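You operate a simulated robot arm through the tools that you are given. There is no shell and no other tool.

You are at the controls of a simulated robot arm. One attempt, no reset.

## Task
Centre belt 1 with the star knob till its pointer holds green.
Fine: dial to 2, then start; turn the knob while the belt runs; stop it after; other controls and tubs stay.
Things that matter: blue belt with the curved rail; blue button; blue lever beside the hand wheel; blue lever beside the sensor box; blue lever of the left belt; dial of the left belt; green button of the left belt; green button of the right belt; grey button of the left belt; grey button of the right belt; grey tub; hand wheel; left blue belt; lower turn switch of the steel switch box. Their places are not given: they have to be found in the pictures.

The check looks at the end state, three seconds after you hand in, the way a careful person would. Anything else that was tipped, shoved, dropped, spilled or broken makes it a failure.

## Robot
A 6-joint arm with a fingered hand, fixed in place. Base frame: the origin is on the floor under the middle of its stand, x ahead of it, y to its left, z up. Lengths are in mm, angles in degrees, forces in N, time in s.
With the tool pointing down near the work surface it reaches from about 120 to 840 mm from the base axis. Its first joint turns from -166.0 to 166.0 degrees. Payload 5 kg.
The tool frame sits at the grasp point between the pads (the TCP): z along the fingers, y along the line on which they close. The tips reach 43 mm beyond it. The gripper opens to 144 mm; its body begins 50 mm behind the TCP. The gripper is a hand of 5 fingers: y runs from the thumb to the fingers, the wrist lies at [-21, -133, -233] in the tool frame.
Orientation is that of the tool frame in the base frame, as a unit quaternion [w, x, y, z]. With the fingers straight down and the wrist toward the robot, the tool's x, y and z point along [0, 1, 0], [1, 0, 0] and [0, 0, -1] of the base frame.

## Interface
- The arm moves only by the tool servo_tool. Its arguments are lists of equal length, an entry for each row: "dp": the shift along the tool's x, y, z in cm, a list of three; "rotation": the turn, a rotation vector about the tool's x, y, z in degrees, a list of three. In form: {"dp": [[dx, dy, dz], ...], "rotation": [[rx, ry, rz], ...]}. A call has 1 to 20 rows; each row shifts and turns the commanded pose from where the row before left it, along the tool's axes as they then stand. Each row takes 0.2 s and may step no farther than 50 mm and 8.6 degrees from the row before; otherwise, the whole call is refused. Where a pose cannot be reached the arm comes as near as it can. A force on the tool above 40 N (or 10 N above the force at the start of the call, whichever is more), or a blocked arm, ends the call early, and 0.2 s more pass. In this call time passes only in rows, and 0.2 s behind the last. The reply holds the time, the measured pose of the TCP, the force on the tool along the base axes, the opening and the grip force, in the units named above and with some noise, with the torque about the TCP (base axes, N m) and any sound that the robot's microphone picked up.
- Cameras (640 x 400 px; columns grow to the right, rows downward): "scene" is fixed at [398.7, -658.7, 1625.4]; the picture's right is [1.00, 0.10, 0.00], its down [0.05, -0.51, -0.86] and it looks along [-0.08, 0.85, -0.51] (base axes); focal length 342 px, centre (320, 200). "wrist" rides on the gripper at [86, -109, -168] in the tool frame; the picture's right is [-0.80, 0.28, -0.53], its down [-0.54, -0.73, 0.42] and it looks along [-0.27, 0.63, 0.73] (tool axes); focal length 275 px, centre (320, 200).
- snapshot(camera): a new picture of that camera. No time passes.
- move_column(by): slides the trunk up (or, below 0, down) by that many mm; the arm rides with it, the base frame stays. It gives what a move gives, with no picture.
- finger_targets(index, middle, ring, little, thumb_bend, thumb_turn): sets how far each is bent, from 0 (flat) to 1 (curled in); at 0.3 the hand is open as for a grip, at 0.7 the pads meet at the TCP. One left out holds its place. A second passes; each finger stops where it meets its share of the squeeze, and holds until it gets a number again. It is the only way to open and close the hand. It gives what a move gives, with no picture; readings hold the bend of each and the force on index, middle, ring, little, thumb and palm. thumb_turn goes from beside the hand (0) to across from the fingers (1), as for a grip.
- measure_at(camera, pixels): for up to 12 pixels [column, row] of the newest picture of that camera ("zoom" is the newest enlarged one), the place [x, y, z] in the base frame of the surface seen there, good to about 2 mm, but the place of the scene camera against the robot may be out by one fixed shift of up to 18 mm in any direction. No time passes.
- enlarge(camera, box): a new picture of the part [left, top, right, bottom] of that camera's present view, enlarged. No time passes.
- job_done(): hands the job in; it is judged then, once.

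Leave the gripper open and the arm clear of the work at the hand-in unless told otherwise.

The tools are called after ">>>" by a JSON object that holds its "op" and its "data". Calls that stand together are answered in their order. servo_tool: Moves the arm, as the interface text tells. Its arguments: {"type":"object","properties":{"dp":{"type":"array"},"rotation":{"type":"array"}},"required":["dp","rotation"]} The other tools are called the same way: move_column (by) moves the trunk up or down; finger_targets (index, middle, ring, little, thumb_bend, thumb_turn) moves the fingers one by one; snapshot (camera) takes a picture; measure_at (camera, pixels) gives the place of the surface under pixels of a picture; enlarge (camera, box) takes an enlarged picture of a part of a camera's view; job_done () hands the job in.

At the start:

```text
time: 0.0
position: [220.7, 440.6, 1289.5]
tool_rot: [0.0, 0.706, 0.708, 0.0]
wrist_force: [0.1, -0.4, -0.5]
ft_torque: [0.03, -0.02, -0.02]
gripper_width: 143.8
finger_force: 0.1
shape: jaw
bend: [0.3, 0.3, 0.3, 0.3, 0.3, 0.98]
finger forces: [0.0, 0.0, 0.0, 0.0, 0.1, 0.1]
trunk travel left (down, up): [-475.0, 115.0]
```

scene: 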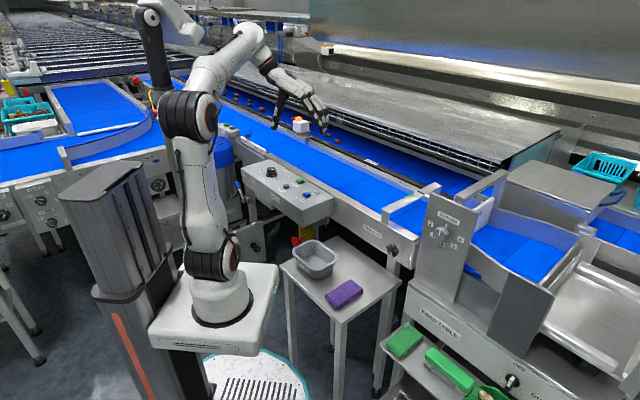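
wrist: 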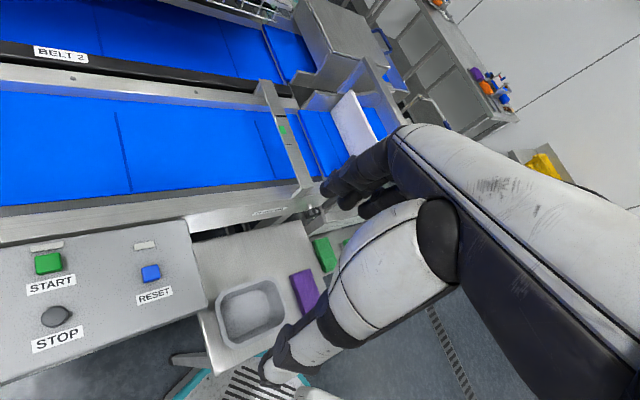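

I'll start by looking closer at the scene: the control box near (290,190), and the belt end with a knob near (390,250).

>>> {"op": "enlarge", "data": {"camera": "scene", "box": [230, 140, 350, 230]}}

>>> {"op": "enlarge", "data": {"camera": "scene", "box": [330, 170, 490, 270]}}

>>> {"op": "enlarge", "data": {"camera": "scene", "box": [0, 60, 200, 260]}}

>>> {"op": "enlarge", "data": {"camera": "wrist", "box": [0, 180, 320, 380]}}

```text
4.44 times, centred on (290, 185) of scene
```

zoom: 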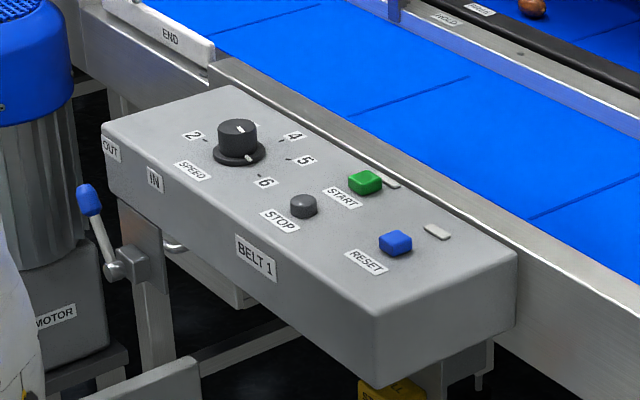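

```text
4.00 times, centred on (410, 220) of scene
```

zoom: 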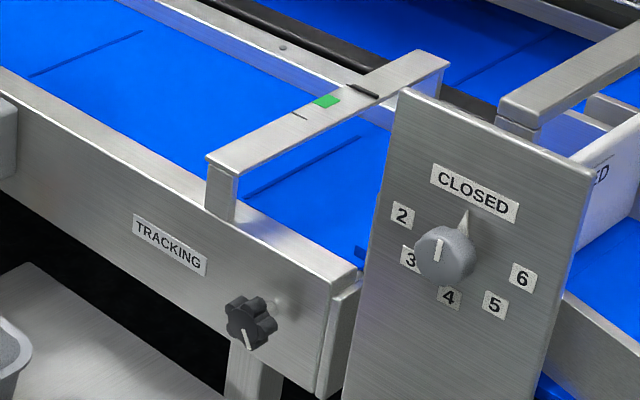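

```text
2.00 times, centred on (100, 160) of scene
```

zoom: 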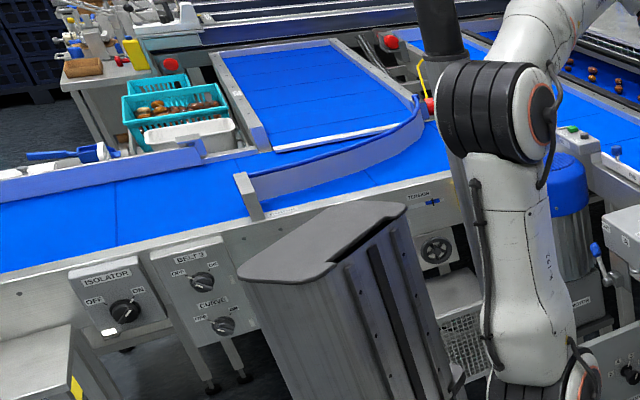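

```text
2.00 times, centred on (160, 280) of wrist
```

zoom: 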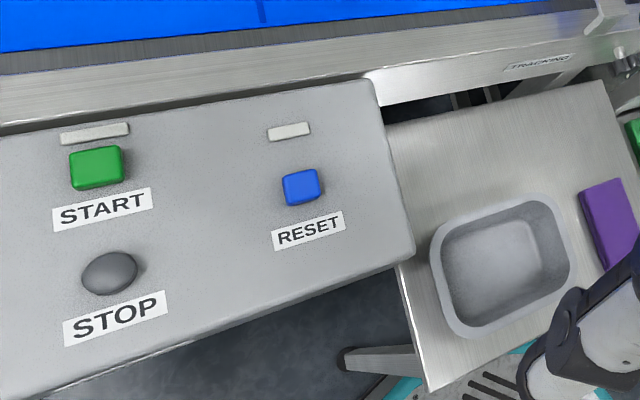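

Belt 1's box shows the SPEED dial, START, STOP and RESET. The TRACKING star knob is near (393,250), and the gauge bridge with a green patch and a dark pointer is near (412,197). I'll zoom in further.

>>> {"op": "enlarge", "data": {"camera": "scene", "box": [380, 175, 450, 220]}}

>>> {"op": "enlarge", "data": {"camera": "scene", "box": [255, 155, 315, 195]}}

>>> {"op": "enlarge", "data": {"camera": "scene", "box": [365, 225, 425, 265]}}

>>> {"op": "enlarge", "data": {"camera": "scene", "box": [200, 60, 360, 170]}}

```text
8.89 times, centred on (415, 198) of scene
```

zoom: 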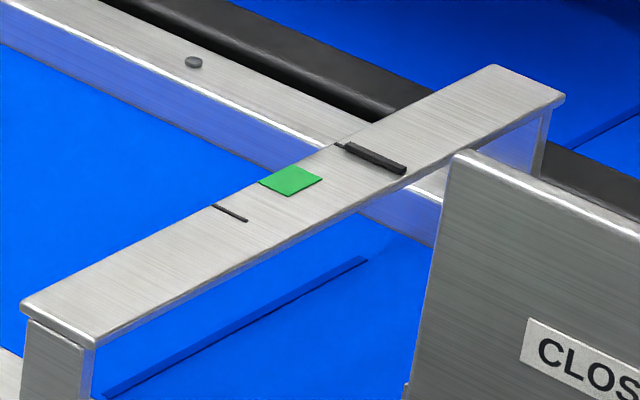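

```text
10.00 times, centred on (285, 175) of scene
```

zoom: 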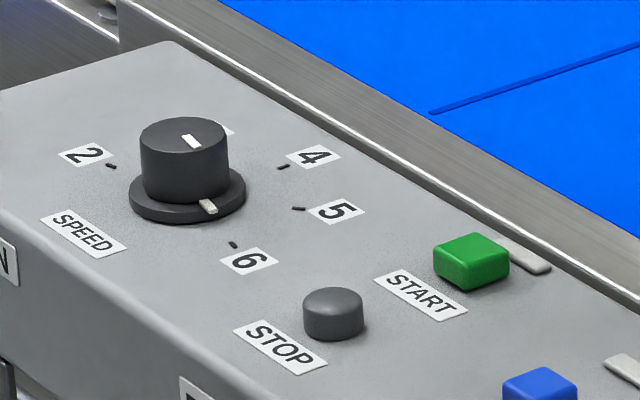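

```text
10.00 times, centred on (395, 245) of scene
```

zoom: 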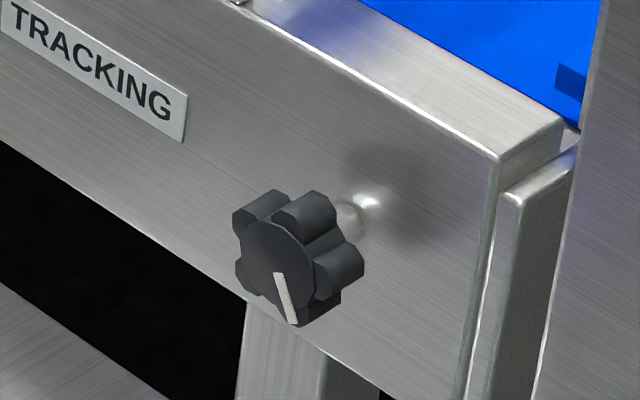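

```text
3.64 times, centred on (280, 115) of scene
```

zoom: 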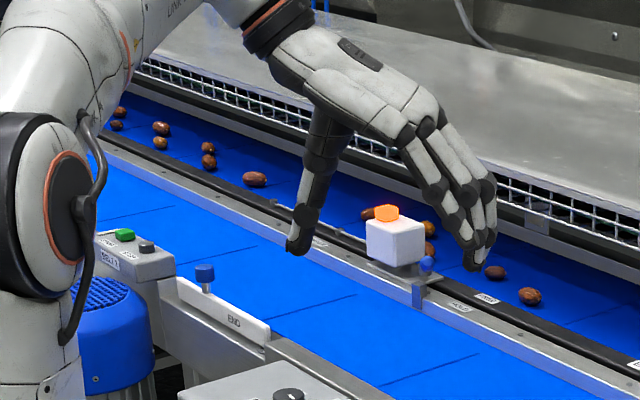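

The dial's skirt mark seems to point at 6, and START and STOP sit on the same box. Next I measure key points in the wrist view (more accurate) and a fresh scene view.

>>> {"op": "snapshot", "data": {"camera": "wrist"}}

>>> {"op": "measure_at", "data": {"camera": "wrist", "pixels": [[47, 263], [57, 316], [151, 272], [250, 305], [303, 285], [314, 212], [283, 130], [100, 300], [30, 345], [45, 247], [145, 245], [190, 270]]}}

>>> {"op": "snapshot", "data": {"camera": "scene"}}

>>> {"op": "measure_at", "data": {"camera": "scene", "pixels": [[273, 169], [299, 181], [285, 186], [309, 194], [393, 251], [412, 195], [421, 191], [400, 240], [314, 258], [343, 293], [440, 232], [302, 122]]}}

```text
taken
```

wrist: 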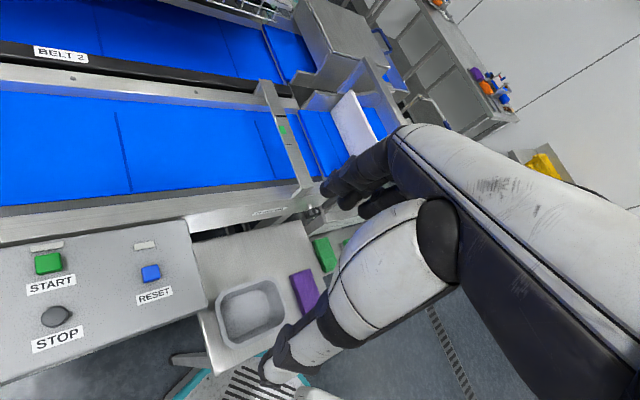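

```text
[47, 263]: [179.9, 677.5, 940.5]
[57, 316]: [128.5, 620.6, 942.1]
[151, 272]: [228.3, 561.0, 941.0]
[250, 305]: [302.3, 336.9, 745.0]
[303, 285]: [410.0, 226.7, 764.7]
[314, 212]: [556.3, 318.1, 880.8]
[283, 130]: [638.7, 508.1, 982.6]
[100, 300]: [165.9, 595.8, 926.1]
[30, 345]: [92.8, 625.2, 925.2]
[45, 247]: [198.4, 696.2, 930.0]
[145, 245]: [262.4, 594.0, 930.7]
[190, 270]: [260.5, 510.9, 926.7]
```

```text
taken
```

scene: 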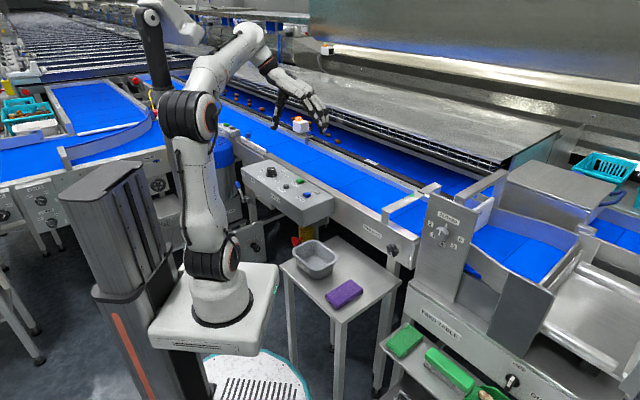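

```text
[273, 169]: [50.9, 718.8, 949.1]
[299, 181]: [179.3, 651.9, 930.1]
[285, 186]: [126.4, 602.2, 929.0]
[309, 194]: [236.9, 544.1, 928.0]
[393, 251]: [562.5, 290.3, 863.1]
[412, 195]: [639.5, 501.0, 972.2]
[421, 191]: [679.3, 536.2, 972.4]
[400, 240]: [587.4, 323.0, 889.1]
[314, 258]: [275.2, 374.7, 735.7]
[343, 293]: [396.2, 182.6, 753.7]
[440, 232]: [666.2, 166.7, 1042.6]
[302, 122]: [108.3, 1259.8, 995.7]
```

To calibrate, I'll measure the button tops and dial in an enlarged scene view.

>>> {"op": "enlarge", "data": {"camera": "scene", "box": [255, 155, 315, 195]}}

>>> {"op": "measure_at", "data": {"camera": "zoom", "pixels": [[475, 248], [334, 302], [540, 382], [184, 135], [208, 207], [111, 166], [283, 167], [299, 209], [232, 244], [140, 200], [240, 200], [203, 208]]}}

>>> {"op": "enlarge", "data": {"camera": "wrist", "box": [0, 220, 200, 360]}}

>>> {"op": "measure_at", "data": {"camera": "zoom", "pixels": [[150, 138], [180, 308], [480, 165], [30, 100]]}}

```text
10.00 times, centred on (285, 175) of scene
```

zoom: 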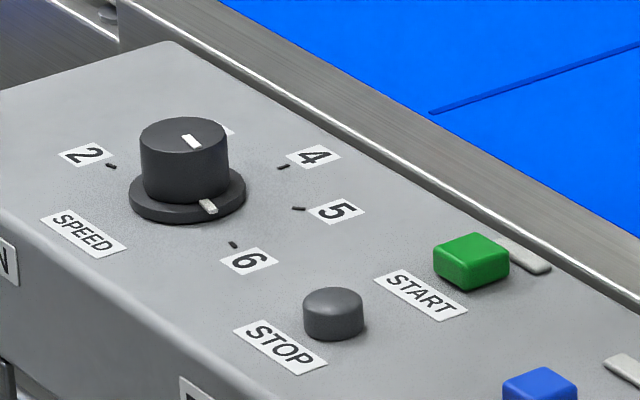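

```text
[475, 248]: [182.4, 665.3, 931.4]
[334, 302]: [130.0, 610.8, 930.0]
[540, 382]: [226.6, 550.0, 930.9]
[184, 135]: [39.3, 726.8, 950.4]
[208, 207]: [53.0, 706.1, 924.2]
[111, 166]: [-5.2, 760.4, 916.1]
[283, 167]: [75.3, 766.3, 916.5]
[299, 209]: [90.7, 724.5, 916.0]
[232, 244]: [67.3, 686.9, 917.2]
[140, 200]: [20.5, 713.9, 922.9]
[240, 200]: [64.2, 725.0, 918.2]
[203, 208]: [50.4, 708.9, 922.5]
```

```text
2.86 times, centred on (100, 290) of wrist
```

zoom: 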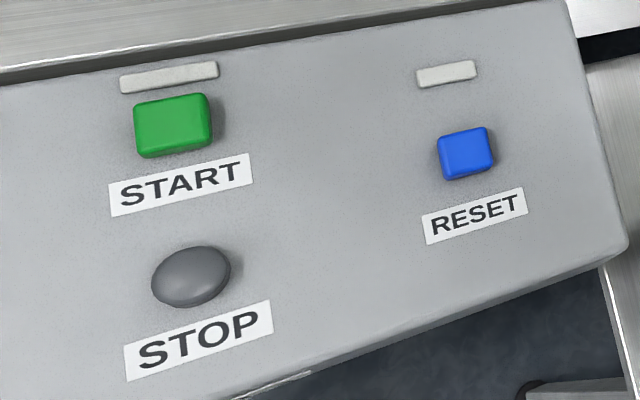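

```text
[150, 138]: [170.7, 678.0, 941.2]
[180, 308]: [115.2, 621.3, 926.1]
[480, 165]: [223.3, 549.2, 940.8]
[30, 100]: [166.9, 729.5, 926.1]
```

The scene reads about (-1, +11, +10) mm off from the wrist camera's readings. Next I look at the hand itself to learn where the fingertips are.

>>> {"op": "enlarge", "data": {"camera": "scene", "box": [255, 55, 345, 135]}}

>>> {"op": "measure_at", "data": {"camera": "zoom", "pixels": [[135, 305], [165, 240], [480, 335], [450, 330], [510, 320], [420, 230], [330, 130], [500, 270]]}}

```text
5.00 times, centred on (300, 95) of scene
```

zoom: 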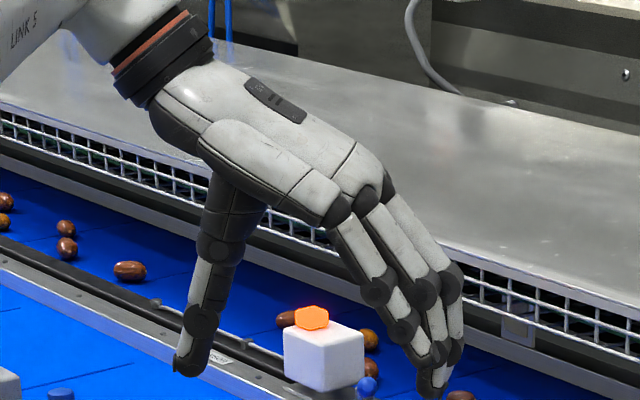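

```text
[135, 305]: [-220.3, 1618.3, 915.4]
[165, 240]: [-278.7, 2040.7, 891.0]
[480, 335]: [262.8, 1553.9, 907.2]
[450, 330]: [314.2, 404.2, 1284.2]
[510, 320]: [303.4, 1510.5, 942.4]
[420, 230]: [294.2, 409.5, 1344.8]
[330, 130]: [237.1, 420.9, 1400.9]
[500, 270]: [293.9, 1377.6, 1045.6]
```

Measuring on the thumb tip (190,360) and the finger segments and tips of the enlarged view.

>>> {"op": "measure_at", "data": {"camera": "zoom", "pixels": [[188, 368], [192, 350], [200, 310], [205, 270], [428, 392], [425, 380], [440, 375], [424, 350], [402, 330], [455, 355], [452, 315], [360, 250]]}}

>>> {"op": "enlarge", "data": {"camera": "scene", "box": [305, 95, 345, 140]}}

>>> {"op": "measure_at", "data": {"camera": "zoom", "pixels": [[270, 330], [275, 310], [280, 290], [310, 300], [320, 280], [340, 270]]}}

```text
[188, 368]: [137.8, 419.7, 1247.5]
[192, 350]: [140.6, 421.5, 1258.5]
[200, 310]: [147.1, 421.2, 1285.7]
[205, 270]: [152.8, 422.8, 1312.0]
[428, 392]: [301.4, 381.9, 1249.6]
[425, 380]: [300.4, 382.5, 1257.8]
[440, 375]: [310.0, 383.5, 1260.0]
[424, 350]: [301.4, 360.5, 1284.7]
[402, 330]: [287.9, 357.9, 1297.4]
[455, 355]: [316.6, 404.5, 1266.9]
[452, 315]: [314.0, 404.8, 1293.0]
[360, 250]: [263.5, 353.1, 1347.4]
```

```text
8.89 times, centred on (325, 118) of scene
```

zoom: 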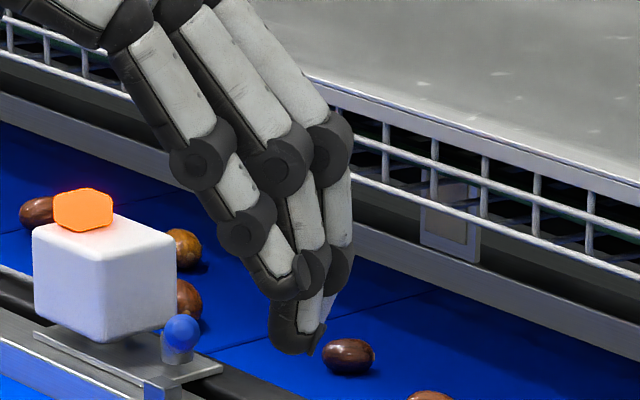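

```text
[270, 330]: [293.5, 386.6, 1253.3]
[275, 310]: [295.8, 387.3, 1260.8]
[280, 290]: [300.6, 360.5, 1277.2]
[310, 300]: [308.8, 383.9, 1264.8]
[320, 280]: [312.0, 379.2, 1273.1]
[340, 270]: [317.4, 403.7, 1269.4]
```

The little finger is nearest the camera, and the index is on the tool +x side. I'll curl the ring and little fingers out of the way for a three-finger grip of the dial, then look again.

>>> {"op": "finger_targets", "data": {"ring": 1.0, "little": 1.0}}

>>> {"op": "enlarge", "data": {"camera": "scene", "box": [255, 55, 345, 135]}}

>>> {"op": "measure_at", "data": {"camera": "zoom", "pixels": [[430, 385], [440, 375], [455, 355], [452, 315], [460, 380], [400, 320], [420, 350], [360, 250], [380, 290]]}}

```text
time: 1.0
position: [219.8, 439.9, 1287.9]
tool_rot: [0.0, 0.707, 0.707, 0.0]
wrist_force: [-0.4, -0.5, -0.1]
ft_torque: [-0.02, 0.0, 0.03]
gripper_width: 149.1
finger_force: 0.1
shape: fingers
bend: [0.3, 0.3, 1.0, 1.0, 0.3, 0.98]
finger forces: [0.0, 0.0, 0.1, 0.0, 0.1, 0.1]
trunk travel left (down, up): [-475.0, 115.0]
```

```text
5.00 times, centred on (300, 95) of scene
```

zoom: 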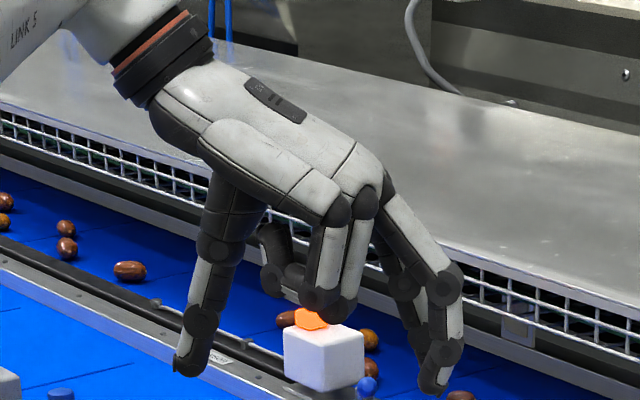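

```text
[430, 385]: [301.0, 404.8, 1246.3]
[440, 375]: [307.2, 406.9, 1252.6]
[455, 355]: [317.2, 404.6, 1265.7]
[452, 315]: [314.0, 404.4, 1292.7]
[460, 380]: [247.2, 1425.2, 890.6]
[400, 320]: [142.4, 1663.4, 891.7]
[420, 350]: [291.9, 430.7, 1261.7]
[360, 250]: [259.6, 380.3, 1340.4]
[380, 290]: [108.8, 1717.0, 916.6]
```

The index and middle tips sit about 80 mm ahead of the TCP and about 35–45 mm below it. Now I move above the dial, to about (37,742,1100), keeping this orientation.

>>> {"op": "servo_tool", "data": {"dp": [[3.02, -1.83, 1.88], [3.02, -1.83, 1.88], [3.02, -1.83, 1.88], [3.02, -1.83, 1.88], [3.02, -1.83, 1.88], [3.02, -1.83, 1.88], [3.02, -1.83, 1.88], [3.02, -1.83, 1.88], [3.02, -1.83, 1.88], [3.02, -1.83, 1.88]], "rotation": [[0, 0, 0], [0, 0, 0], [0, 0, 0], [0, 0, 0], [0, 0, 0], [0, 0, 0], [0, 0, 0], [0, 0, 0], [0, 0, 0], [0, 0, 0]]}}

>>> {"op": "snapshot", "data": {"camera": "wrist"}}

>>> {"op": "snapshot", "data": {"camera": "scene"}}

```text
time: 3.2
position: [28.8, 726.7, 1088.0]
tool_rot: [-0.002, 0.706, 0.708, 0.0]
wrist_force: [-0.3, -0.5, 0.7]
ft_torque: [0.05, -0.01, 0.0]
gripper_width: 149.2
finger_force: 0.0
shape: fingers
bend: [0.3, 0.3, 1.0, 1.0, 0.3, 0.97]
finger forces: [0.0, 0.0, 0.1, 0.0, 0.1, 0.0]
out of reach, approached as far as the arm can: row 10
trunk travel left (down, up): [-475.0, 115.0]
```

```text
taken
```

wrist: 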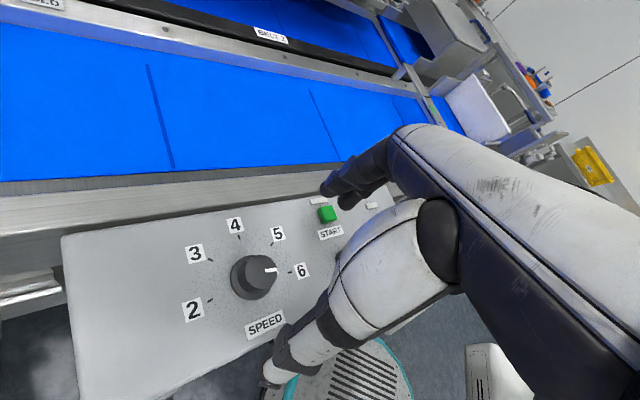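

```text
taken
```

scene: 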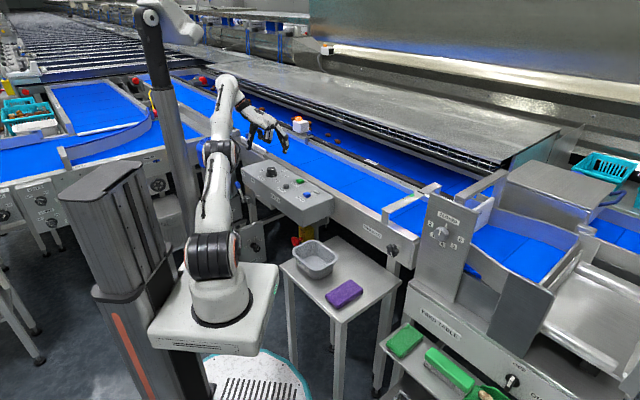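

Full reach with this yaw isn't possible, but the wrist camera now sees the dial at (255,275), with its mark pointing to 6. I'll measure it.

>>> {"op": "enlarge", "data": {"camera": "wrist", "box": [160, 190, 340, 340]}}

```text
2.67 times, centred on (250, 265) of wrist
```

zoom: 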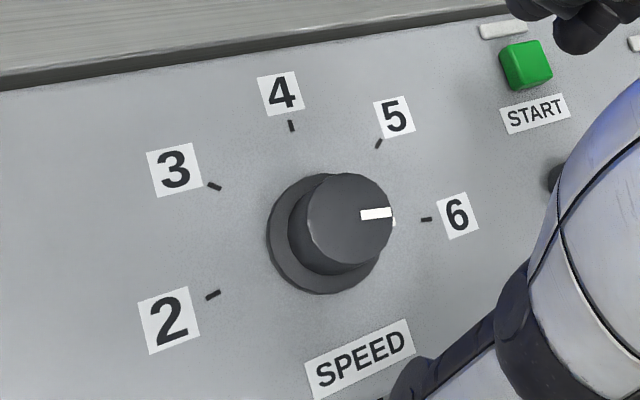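

>>> {"op": "measure_at", "data": {"camera": "zoom", "pixels": [[349, 220], [215, 187], [291, 126], [379, 143], [426, 219], [213, 294], [525, 62], [388, 213], [312, 220], [348, 262], [348, 178], [280, 255]]}}

```text
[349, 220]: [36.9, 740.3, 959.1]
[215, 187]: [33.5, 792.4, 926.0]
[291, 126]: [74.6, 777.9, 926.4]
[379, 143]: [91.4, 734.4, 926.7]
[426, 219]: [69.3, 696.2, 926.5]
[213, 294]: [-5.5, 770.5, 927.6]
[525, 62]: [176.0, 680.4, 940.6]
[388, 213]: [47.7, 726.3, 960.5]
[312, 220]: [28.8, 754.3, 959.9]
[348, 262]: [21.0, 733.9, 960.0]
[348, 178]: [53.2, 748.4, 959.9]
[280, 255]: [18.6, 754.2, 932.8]
```

The dial centre is about (38,740) with its top at z=960, and tick 2 is at about +145° from 6 at −55°, so it needs roughly 200° counter-clockwise. I'll turn the hand so the wrist comes nearer the robot and check the pose.

>>> {"op": "servo_tool", "data": {"dp": [[0, 0, 0], [0, 0, 0], [0, 0, 0], [0, 0, 0], [0, 0, 0]], "rotation": [[0, 0, -8], [0, 0, -8], [0, 0, -8], [0, 0, -8], [0, 0, -3]]}}

>>> {"op": "finger_targets", "data": {"index": 0.5, "middle": 0.5, "thumb_bend": 0.5}}

>>> {"op": "enlarge", "data": {"camera": "scene", "box": [225, 75, 315, 165]}}

>>> {"op": "snapshot", "data": {"camera": "wrist"}}

```text
time: 4.4
position: [31.3, 727.7, 1089.4]
tool_rot: [0.0, 0.461, 0.888, 0.0]
wrist_force: [-0.6, -1.7, 0.1]
ft_torque: [0.02, 0.01, 0.01]
gripper_width: 149.4
finger_force: 0.1
shape: fingers
bend: [0.3, 0.3, 1.0, 1.0, 0.3, 0.97]
finger forces: [0.1, 0.0, 0.0, 0.0, 0.0, 0.1]
trunk travel left (down, up): [-475.0, 115.0]
```

```text
time: 5.4
position: [30.5, 727.5, 1088.4]
tool_rot: [0.001, 0.461, 0.887, 0.0]
wrist_force: [-0.2, -0.5, -0.1]
ft_torque: [0.01, -0.04, 0.0]
gripper_width: 79.2
finger_force: 0.0
shape: fingers
bend: [0.5, 0.5, 1.0, 1.0, 0.5, 0.97]
finger forces: [0.0, 0.1, 0.1, 0.1, 0.0, 0.1]
trunk travel left (down, up): [-475.0, 115.0]
```

```text
4.44 times, centred on (270, 120) of scene
```

zoom: 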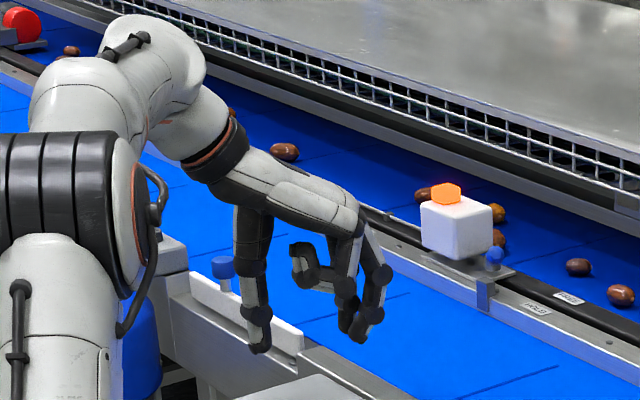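

```text
taken
```

wrist: 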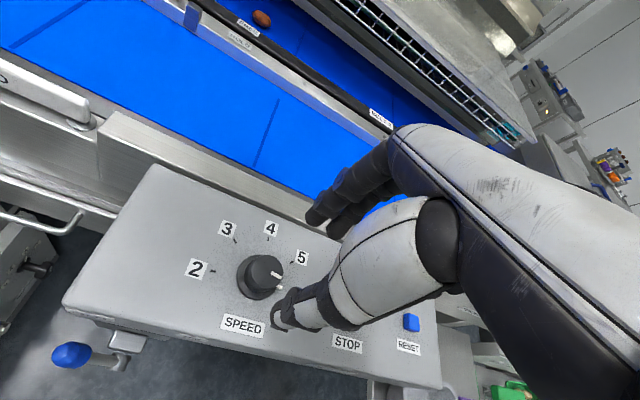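

The yaw is now about 35°. I'll measure the fingertips in the wrist view (index tip near (312,215), thumb tip near (285,310)).

>>> {"op": "enlarge", "data": {"camera": "wrist", "box": [220, 130, 460, 340]}}

>>> {"op": "measure_at", "data": {"camera": "wrist", "pixels": [[312, 217], [318, 207], [330, 200], [340, 222], [350, 190], [283, 318], [281, 305], [292, 296], [300, 310], [320, 300], [380, 240]]}}

```text
1.90 times, centred on (340, 235) of wrist
```

zoom: 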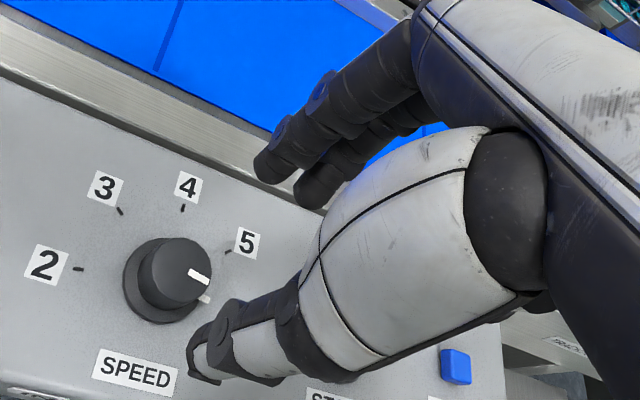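

```text
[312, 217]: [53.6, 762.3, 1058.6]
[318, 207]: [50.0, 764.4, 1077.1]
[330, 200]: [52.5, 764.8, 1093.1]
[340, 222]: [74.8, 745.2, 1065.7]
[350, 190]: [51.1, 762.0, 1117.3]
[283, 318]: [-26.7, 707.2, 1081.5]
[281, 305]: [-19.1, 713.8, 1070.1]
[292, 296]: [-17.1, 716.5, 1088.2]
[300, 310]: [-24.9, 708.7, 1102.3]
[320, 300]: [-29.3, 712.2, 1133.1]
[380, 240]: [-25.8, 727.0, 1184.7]
```

At bend 0.5 the index tip reaches about 30 mm below the TCP, with a 79 mm gap. I'll centre the TCP over the dial at (38,740) and descend to about z=968, with the fingertips clear of the panel.

>>> {"op": "servo_tool", "data": {"dp": [[0.57, 1.3, 0], [0, 0, 3.0], [0, 0, 3.0], [0, 0, 3.0], [0, 0, 2.0], [0, 0, 1.0]], "rotation": [[0, 0, 0], [0, 0, 0], [0, 0, 0], [0, 0, 0], [0, 0, 0], [0, 0, 0]]}}

>>> {"op": "snapshot", "data": {"camera": "wrist"}}

>>> {"op": "enlarge", "data": {"camera": "scene", "box": [225, 115, 315, 205]}}

```text
time: 6.8
position: [38.7, 739.8, 972.0]
tool_rot: [-0.001, 0.461, 0.887, 0.004]
wrist_force: [2.0, -0.9, 16.9]
ft_torque: [0.24, -0.85, -0.1]
gripper_width: 79.2
finger_force: 8.5
shape: fingers
bend: [0.5, 0.49, 1.0, 1.0, 0.5, 0.97]
finger forces: [0.0, 16.8, 0.0, 0.1, 0.0, 0.0]
trunk travel left (down, up): [-475.0, 115.0]
```

```text
taken
```

wrist: 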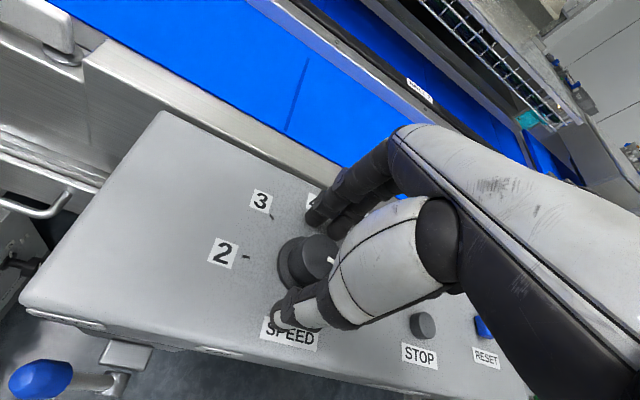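

```text
4.44 times, centred on (270, 160) of scene
```

zoom: 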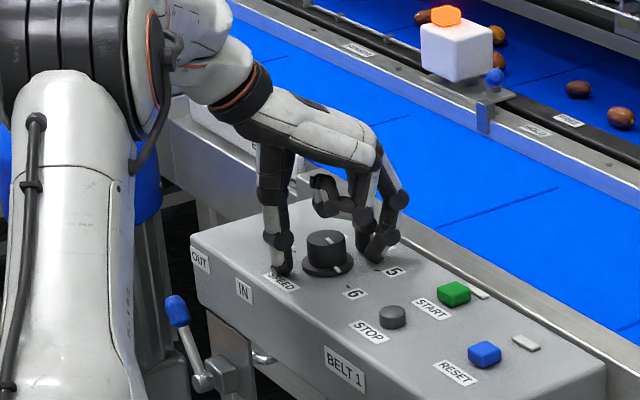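

The middle finger touched the panel (16.8 N, TCP z=972), so its tip reaches about 46 mm below the TCP. I back up 10 mm and then close thumb, index and middle on the dial.

>>> {"op": "servo_tool", "data": {"dp": [[0, 0, -1.0]], "rotation": [[0, 0, 0]]}}

>>> {"op": "finger_targets", "data": {"index": 0.56, "middle": 0.56, "thumb_bend": 0.56}}

>>> {"op": "snapshot", "data": {"camera": "wrist"}}

>>> {"op": "enlarge", "data": {"camera": "scene", "box": [245, 135, 305, 185]}}

```text
time: 7.2
position: [38.4, 737.9, 974.9]
tool_rot: [0.0, 0.462, 0.887, -0.002]
wrist_force: [-0.1, 0.2, -0.2]
ft_torque: [0.0, 0.0, -0.03]
gripper_width: 78.8
finger_force: 0.0
shape: fingers
bend: [0.5, 0.5, 1.0, 1.0, 0.5, 0.97]
finger forces: [0.0, 0.0, 0.0, 0.0, 0.1, 0.0]
trunk travel left (down, up): [-475.0, 115.0]
```

```text
time: 8.2
position: [38.0, 738.6, 978.5]
tool_rot: [0.0, 0.462, 0.887, 0.0]
wrist_force: [-0.2, 0.6, -0.4]
ft_torque: [0.0, -0.01, 0.0]
gripper_width: 57.6
finger_force: 0.0
shape: fingers
bend: [0.56, 0.56, 1.0, 1.0, 0.56, 0.97]
finger forces: [0.0, 0.0, 0.0, 0.0, 0.0, 0.0]
trunk travel left (down, up): [-475.0, 115.0]
```

```text
taken
```

wrist: 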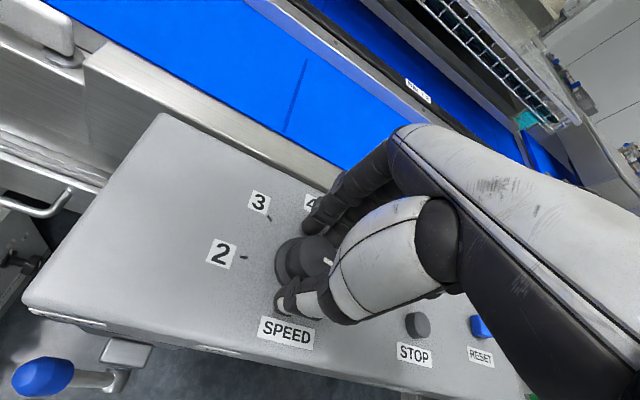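

```text
8.00 times, centred on (275, 160) of scene
```

zoom: 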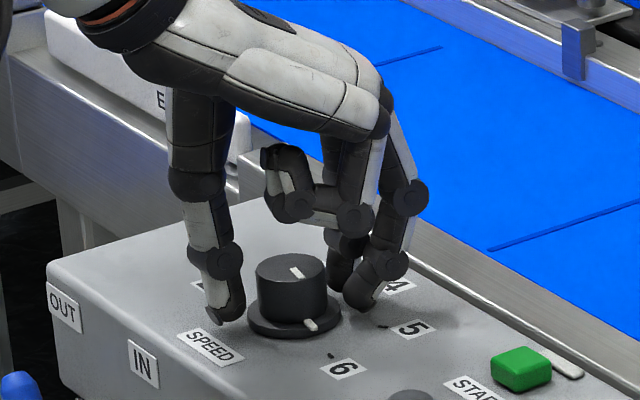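

The tips now straddle the knob (57 mm gap). I close further until contact.

>>> {"op": "finger_targets", "data": {"index": 0.68, "middle": 0.68, "thumb_bend": 0.68}}

>>> {"op": "snapshot", "data": {"camera": "wrist"}}

>>> {"op": "enlarge", "data": {"camera": "scene", "box": [245, 135, 305, 185]}}

```text
time: 9.2
position: [38.7, 740.0, 978.4]
tool_rot: [0.001, 0.462, 0.887, 0.0]
wrist_force: [5.2, 3.7, -0.5]
ft_torque: [0.09, -0.22, 0.12]
gripper_width: 38.1
finger_force: 10.3
shape: fingers
bend: [0.62, 0.64, 1.0, 1.0, 0.62, 0.97]
finger forces: [7.8, 5.8, 0.0, 0.0, 8.1, 0.1]
trunk travel left (down, up): [-475.0, 115.0]
```

```text
taken
```

wrist: 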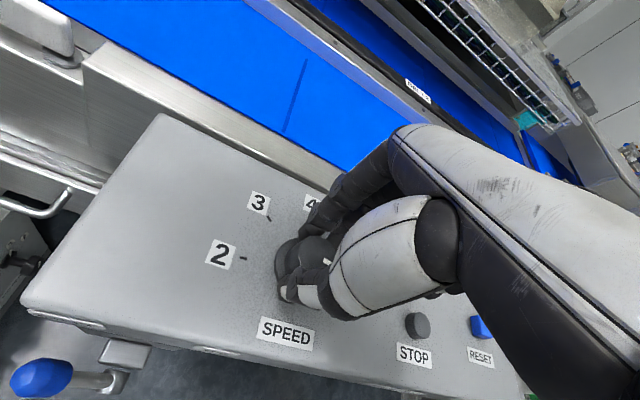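

```text
8.00 times, centred on (275, 160) of scene
```

zoom: 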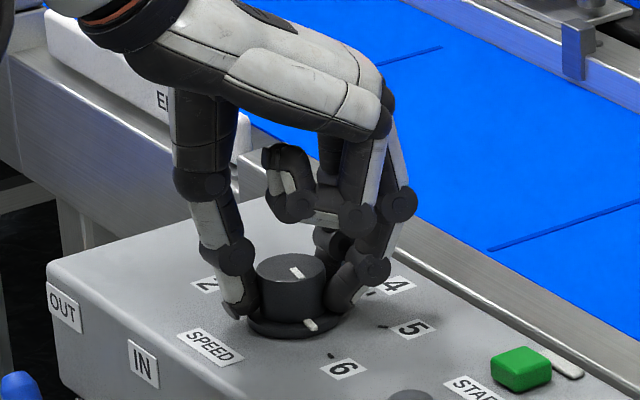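

All three fingers have the knob (6–8 N each, width 38 mm). I'll test with a 25° counter-clockwise turn (−rz) and look at the mark.

>>> {"op": "servo_tool", "data": {"dp": [[0, 0, 0], [0, 0, 0], [0, 0, 0]], "rotation": [[0, 0, -8.3], [0, 0, -8.3], [0, 0, -8.3]]}}

>>> {"op": "enlarge", "data": {"camera": "scene", "box": [245, 135, 305, 185]}}

```text
time: 10.0
position: [38.5, 740.7, 979.2]
tool_rot: [0.0, 0.258, 0.966, 0.0]
wrist_force: [8.7, 3.0, -0.7]
ft_torque: [0.08, -0.35, -0.04]
gripper_width: 37.7
finger_force: 11.2
shape: fingers
bend: [0.61, 0.64, 1.0, 1.0, 0.63, 0.97]
finger forces: [6.9, 7.8, 0.1, 0.0, 7.7, 0.0]
trunk travel left (down, up): [-475.0, 115.0]
```

```text
8.00 times, centred on (275, 160) of scene
```

zoom: 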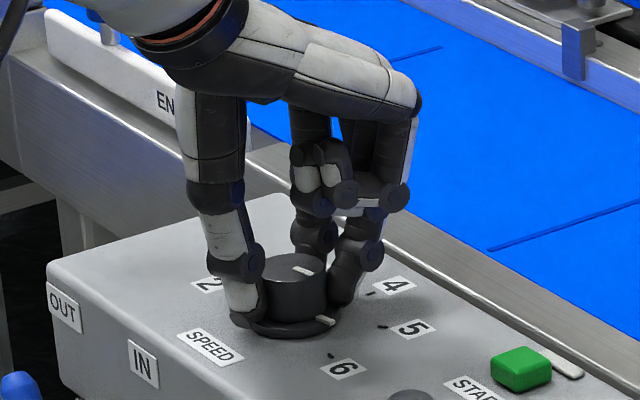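

The mark has moved toward 5 as intended. I continue turning counter-clockwise by another 75°.

>>> {"op": "servo_tool", "data": {"dp": [[0, 0, 0], [0, 0, 0], [0, 0, 0], [0, 0, 0], [0, 0, 0], [0, 0, 0], [0, 0, 0], [0, 0, 0], [0, 0, 0]], "rotation": [[0, 0, -8.3], [0, 0, -8.3], [0, 0, -8.3], [0, 0, -8.3], [0, 0, -8.3], [0, 0, -8.3], [0, 0, -8.3], [0, 0, -8.3], [0, 0, -8.3]]}}

>>> {"op": "enlarge", "data": {"camera": "scene", "box": [245, 135, 305, 185]}}

>>> {"op": "snapshot", "data": {"camera": "scene"}}

>>> {"op": "snapshot", "data": {"camera": "wrist"}}

```text
time: 12.0
position: [37.9, 739.3, 978.6]
tool_rot: [-0.001, -0.38, 0.925, 0.0]
wrist_force: [0.3, 5.0, -0.6]
ft_torque: [0.24, -0.03, -0.06]
gripper_width: 37.1
finger_force: 11.5
shape: fingers
bend: [0.62, 0.65, 1.0, 1.0, 0.63, 0.97]
finger forces: [6.4, 7.2, 0.1, 0.1, 8.8, 0.0]
trunk travel left (down, up): [-475.0, 115.0]
```

```text
8.00 times, centred on (275, 160) of scene
```

zoom: 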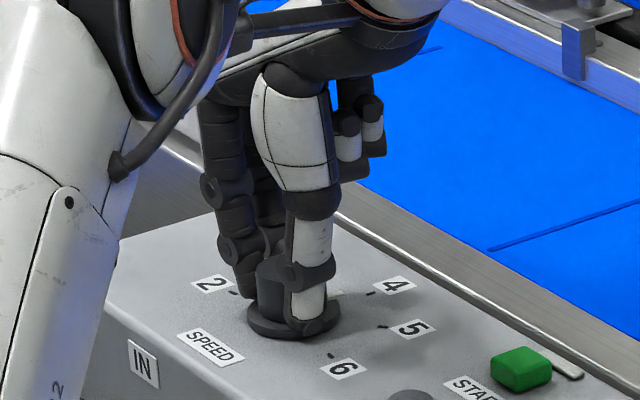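

```text
taken
```

scene: 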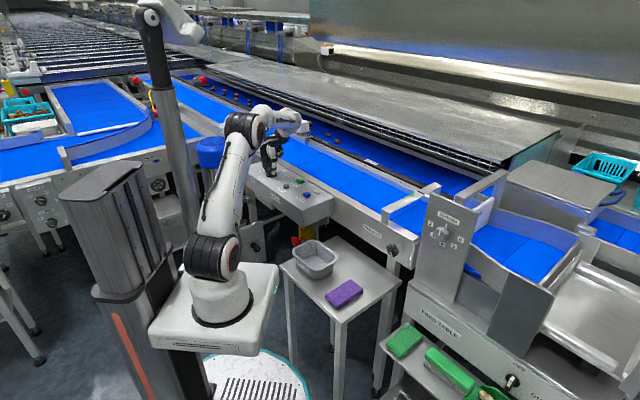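

```text
taken
```

wrist: 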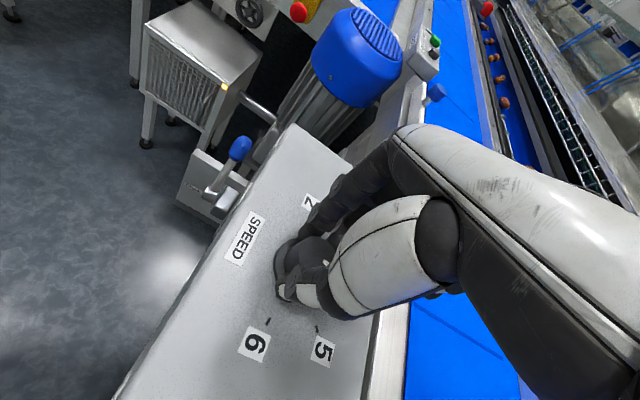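

The turn of about 100° held; the hand is now at yaw 135°. I open the fingers and look at the mark before swinging the hand back.

>>> {"op": "finger_targets", "data": {"index": 0.5, "middle": 0.5, "thumb_bend": 0.5}}

>>> {"op": "servo_tool", "data": {"dp": [[0, 0, -0.5], [0, 0, 0], [0, 0, 0], [0, 0, 0], [0, 0, 0], [0, 0, 0], [0, 0, 0], [0, 0, 0], [0, 0, 0], [0, 0, 0], [0, 0, 0], [0, 0, 0]], "rotation": [[0, 0, 8.3], [0, 0, 8.3], [0, 0, 8.3], [0, 0, 8.3], [0, 0, 8.3], [0, 0, 8.3], [0, 0, 8.3], [0, 0, 8.3], [0, 0, 8.3], [0, 0, 8.3], [0, 0, 8.3], [0, 0, 8.3]]}}

>>> {"op": "enlarge", "data": {"camera": "scene", "box": [245, 135, 305, 185]}}

>>> {"op": "snapshot", "data": {"camera": "wrist"}}

```text
time: 13.0
position: [37.3, 740.0, 978.5]
tool_rot: [0.0, -0.38, 0.925, -0.001]
wrist_force: [0.4, -0.2, 0.5]
ft_torque: [-0.04, -0.02, 0.05]
gripper_width: 78.0
finger_force: 0.0
shape: fingers
bend: [0.5, 0.5, 1.0, 1.0, 0.5, 0.97]
finger forces: [0.0, 0.0, 0.1, 0.1, 0.0, 0.0]
trunk travel left (down, up): [-475.0, 115.0]
```

```text
time: 15.6
position: [37.7, 739.9, 982.7]
tool_rot: [0.0, 0.463, 0.886, -0.001]
wrist_force: [-0.4, 0.7, 0.0]
ft_torque: [0.01, 0.0, 0.03]
gripper_width: 77.8
finger_force: 0.0
shape: fingers
bend: [0.5, 0.5, 1.0, 1.0, 0.5, 0.97]
finger forces: [0.0, 0.1, 0.0, 0.1, 0.0, 0.0]
trunk travel left (down, up): [-475.0, 115.0]
```

```text
8.00 times, centred on (275, 160) of scene
```

zoom: 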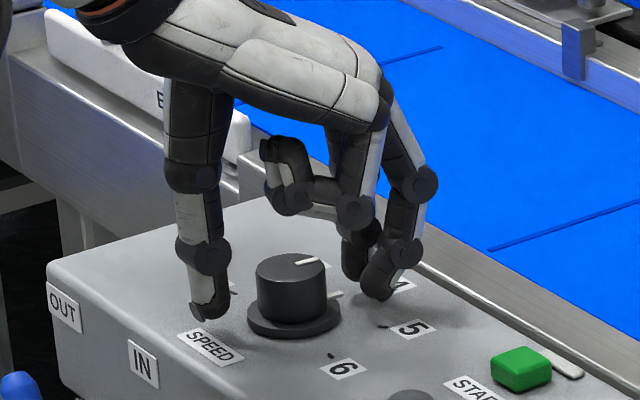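

```text
taken
```

wrist: 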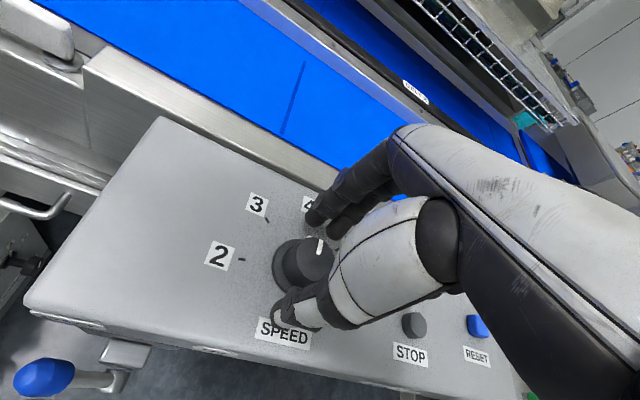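

The mark now points near 4. I'll measure its exact angle.

>>> {"op": "enlarge", "data": {"camera": "scene", "box": [260, 145, 300, 175]}}

>>> {"op": "enlarge", "data": {"camera": "wrist", "box": [240, 200, 360, 300]}}

>>> {"op": "measure_at", "data": {"camera": "zoom", "pixels": [[318, 160], [320, 190], [280, 230], [260, 200], [300, 260]]}}

```text
13.33 times, centred on (280, 160) of scene
```

zoom: 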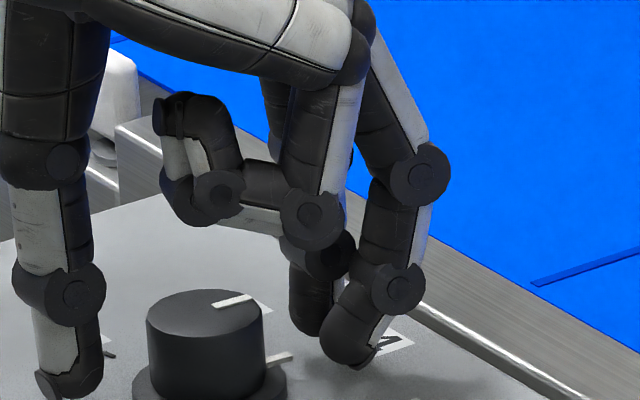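

```text
4.00 times, centred on (300, 250) of wrist
```

zoom: 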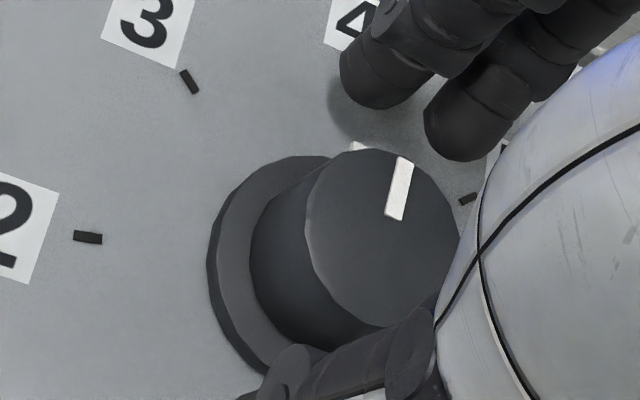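

```text
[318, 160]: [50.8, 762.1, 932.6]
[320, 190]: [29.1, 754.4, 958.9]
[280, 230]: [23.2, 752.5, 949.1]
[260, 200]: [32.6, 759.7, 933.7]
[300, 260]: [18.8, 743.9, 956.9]
```

Measuring both ends of the white mark in the wrist zoom, (395,214) and (405,162), plus the ticks.

>>> {"op": "measure_at", "data": {"camera": "zoom", "pixels": [[395, 214], [405, 162], [400, 188], [357, 146], [88, 237], [189, 81], [380, 240]]}}

```text
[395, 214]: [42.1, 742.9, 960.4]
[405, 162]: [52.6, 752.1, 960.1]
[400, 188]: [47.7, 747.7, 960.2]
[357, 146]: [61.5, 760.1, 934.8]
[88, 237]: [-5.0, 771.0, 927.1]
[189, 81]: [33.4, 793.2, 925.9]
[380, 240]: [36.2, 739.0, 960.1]
```

The mark is at about 41° and tick 2 is at about 145°, so roughly 104° more. I lower slightly and grip again.

>>> {"op": "servo_tool", "data": {"dp": [[0, 0, 0.45]], "rotation": [[0, 0, 0]]}}

>>> {"op": "finger_targets", "data": {"index": 0.68, "middle": 0.68, "thumb_bend": 0.68}}

>>> {"op": "servo_tool", "data": {"dp": [[0, 0, 0], [0, 0, 0], [0, 0, 0], [0, 0, 0], [0, 0, 0], [0, 0, 0], [0, 0, 0], [0, 0, 0], [0, 0, 0], [0, 0, 0], [0, 0, 0], [0, 0, 0], [0, 0, 0]], "rotation": [[0, 0, -8.2], [0, 0, -8.2], [0, 0, -8.2], [0, 0, -8.2], [0, 0, -8.2], [0, 0, -8.2], [0, 0, -8.2], [0, 0, -8.2], [0, 0, -8.2], [0, 0, -8.2], [0, 0, -8.2], [0, 0, -8.2], [0, 0, -8.2]]}}

>>> {"op": "enlarge", "data": {"camera": "scene", "box": [245, 135, 305, 185]}}

>>> {"op": "enlarge", "data": {"camera": "wrist", "box": [220, 160, 380, 300]}}

```text
time: 16.0
position: [38.3, 740.3, 978.3]
tool_rot: [0.0, 0.462, 0.887, 0.0]
wrist_force: [-0.4, 0.1, 0.2]
ft_torque: [-0.01, -0.01, -0.01]
gripper_width: 78.1
finger_force: 0.1
shape: fingers
bend: [0.5, 0.5, 1.0, 1.0, 0.5, 0.97]
finger forces: [0.1, 0.1, 0.1, 0.0, 0.0, 0.0]
trunk travel left (down, up): [-475.0, 115.0]
```

```text
time: 17.0
position: [39.2, 740.4, 979.5]
tool_rot: [0.0, 0.461, 0.887, -0.001]
wrist_force: [6.4, 1.5, 0.1]
ft_torque: [0.07, -0.2, 0.03]
gripper_width: 37.7
finger_force: 11.2
shape: fingers
bend: [0.62, 0.64, 1.0, 1.0, 0.62, 0.97]
finger forces: [7.7, 6.3, 0.1, 0.0, 8.3, 0.1]
trunk travel left (down, up): [-475.0, 115.0]
```

```text
time: 19.8
position: [38.2, 738.8, 979.2]
tool_rot: [0.0, -0.437, 0.899, 0.0]
wrist_force: [-1.0, 5.6, 0.3]
ft_torque: [0.21, -0.01, -0.04]
gripper_width: 37.4
finger_force: 11.5
shape: fingers
bend: [0.62, 0.65, 1.0, 1.0, 0.63, 0.97]
finger forces: [7.0, 6.7, 0.0, 0.0, 9.0, 0.0]
trunk travel left (down, up): [-475.0, 115.0]
```

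```text
8.00 times, centred on (275, 160) of scene
```

zoom: 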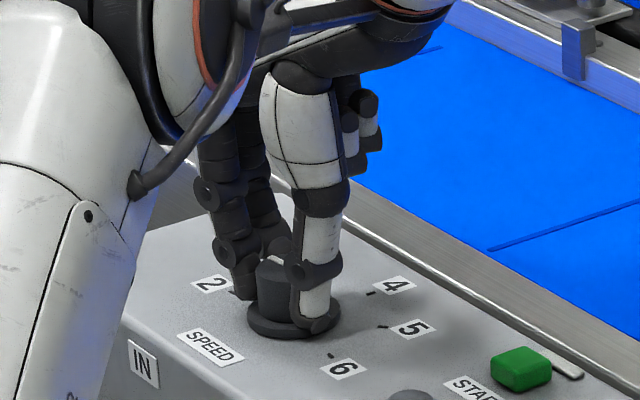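

```text
2.86 times, centred on (300, 230) of wrist
```

zoom: 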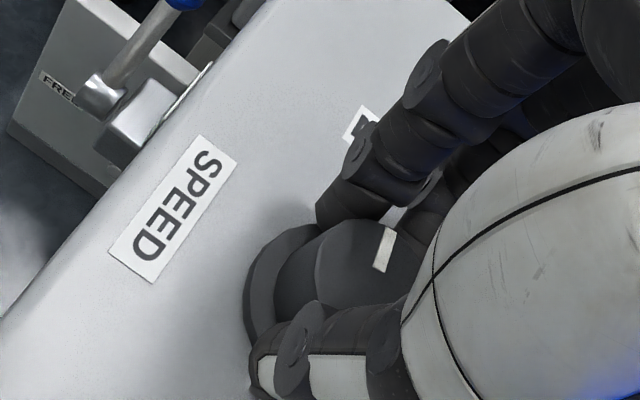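

Measuring the mark ends in this wrist zoom, at about (380,270) and (389,231).

>>> {"op": "measure_at", "data": {"camera": "zoom", "pixels": [[380, 268], [389, 231], [384, 250], [401, 212], [360, 290]]}}

```text
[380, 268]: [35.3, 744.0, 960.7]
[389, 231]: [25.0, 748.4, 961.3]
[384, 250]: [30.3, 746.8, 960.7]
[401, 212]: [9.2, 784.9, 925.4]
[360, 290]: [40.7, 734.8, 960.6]
```

The mark reads about 145°, near tick 2. I release, lift 10 cm, and look to verify.

>>> {"op": "finger_targets", "data": {"index": 0.5, "middle": 0.5, "thumb_bend": 0.5}}

>>> {"op": "servo_tool", "data": {"dp": [[0, 0, -2.5], [0, 0, -2.5], [0, 0, -2.5], [0, 0, -2.5]], "rotation": [[0, 0, 8], [0, 0, 8], [0, 0, 8], [0, 0, 8]]}}

>>> {"op": "enlarge", "data": {"camera": "scene", "box": [255, 150, 305, 185]}}

>>> {"op": "enlarge", "data": {"camera": "wrist", "box": [180, 180, 380, 340]}}

```text
time: 20.8
position: [38.8, 740.4, 978.1]
tool_rot: [0.0, -0.435, 0.9, 0.0]
wrist_force: [-0.1, 0.7, 0.0]
ft_torque: [-0.01, -0.04, -0.01]
gripper_width: 77.9
finger_force: 0.0
shape: fingers
bend: [0.5, 0.5, 1.0, 1.0, 0.5, 0.97]
finger forces: [0.0, 0.1, 0.0, 0.0, 0.0, 0.0]
trunk travel left (down, up): [-475.0, 115.0]
```

```text
time: 21.8
position: [38.4, 739.4, 1078.8]
tool_rot: [-0.001, -0.17, 0.986, 0.0]
wrist_force: [0.5, 0.1, -0.3]
ft_torque: [-0.02, 0.04, 0.01]
gripper_width: 78.0
finger_force: 0.1
shape: fingers
bend: [0.5, 0.5, 1.0, 1.0, 0.5, 0.97]
finger forces: [0.0, 0.1, 0.1, 0.1, 0.0, 0.1]
trunk travel left (down, up): [-475.0, 115.0]
```

```text
11.43 times, centred on (280, 168) of scene
```

zoom: 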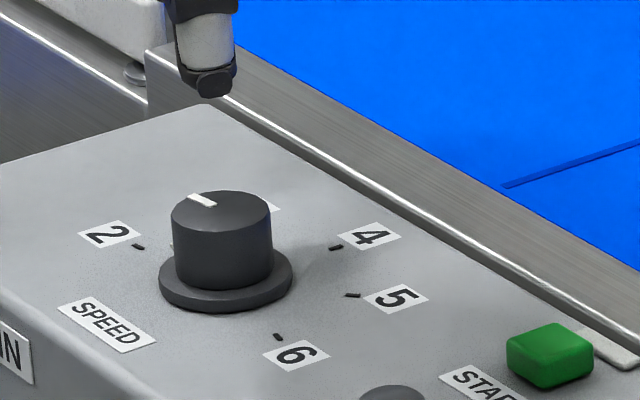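

```text
2.50 times, centred on (280, 260) of wrist
```

zoom: 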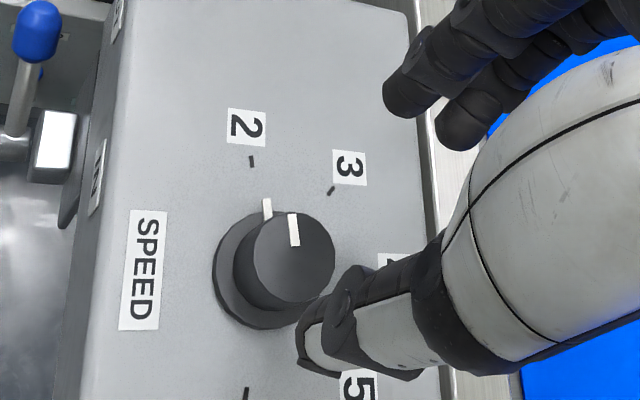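

>>> {"op": "measure_at", "data": {"camera": "zoom", "pixels": [[296, 242], [292, 216], [267, 208], [252, 161], [331, 190], [295, 258], [266, 200]]}}

```text
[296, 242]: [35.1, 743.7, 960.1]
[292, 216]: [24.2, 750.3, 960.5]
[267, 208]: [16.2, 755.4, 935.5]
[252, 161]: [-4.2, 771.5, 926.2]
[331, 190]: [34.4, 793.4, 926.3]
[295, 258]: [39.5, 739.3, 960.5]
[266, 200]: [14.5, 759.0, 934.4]
```

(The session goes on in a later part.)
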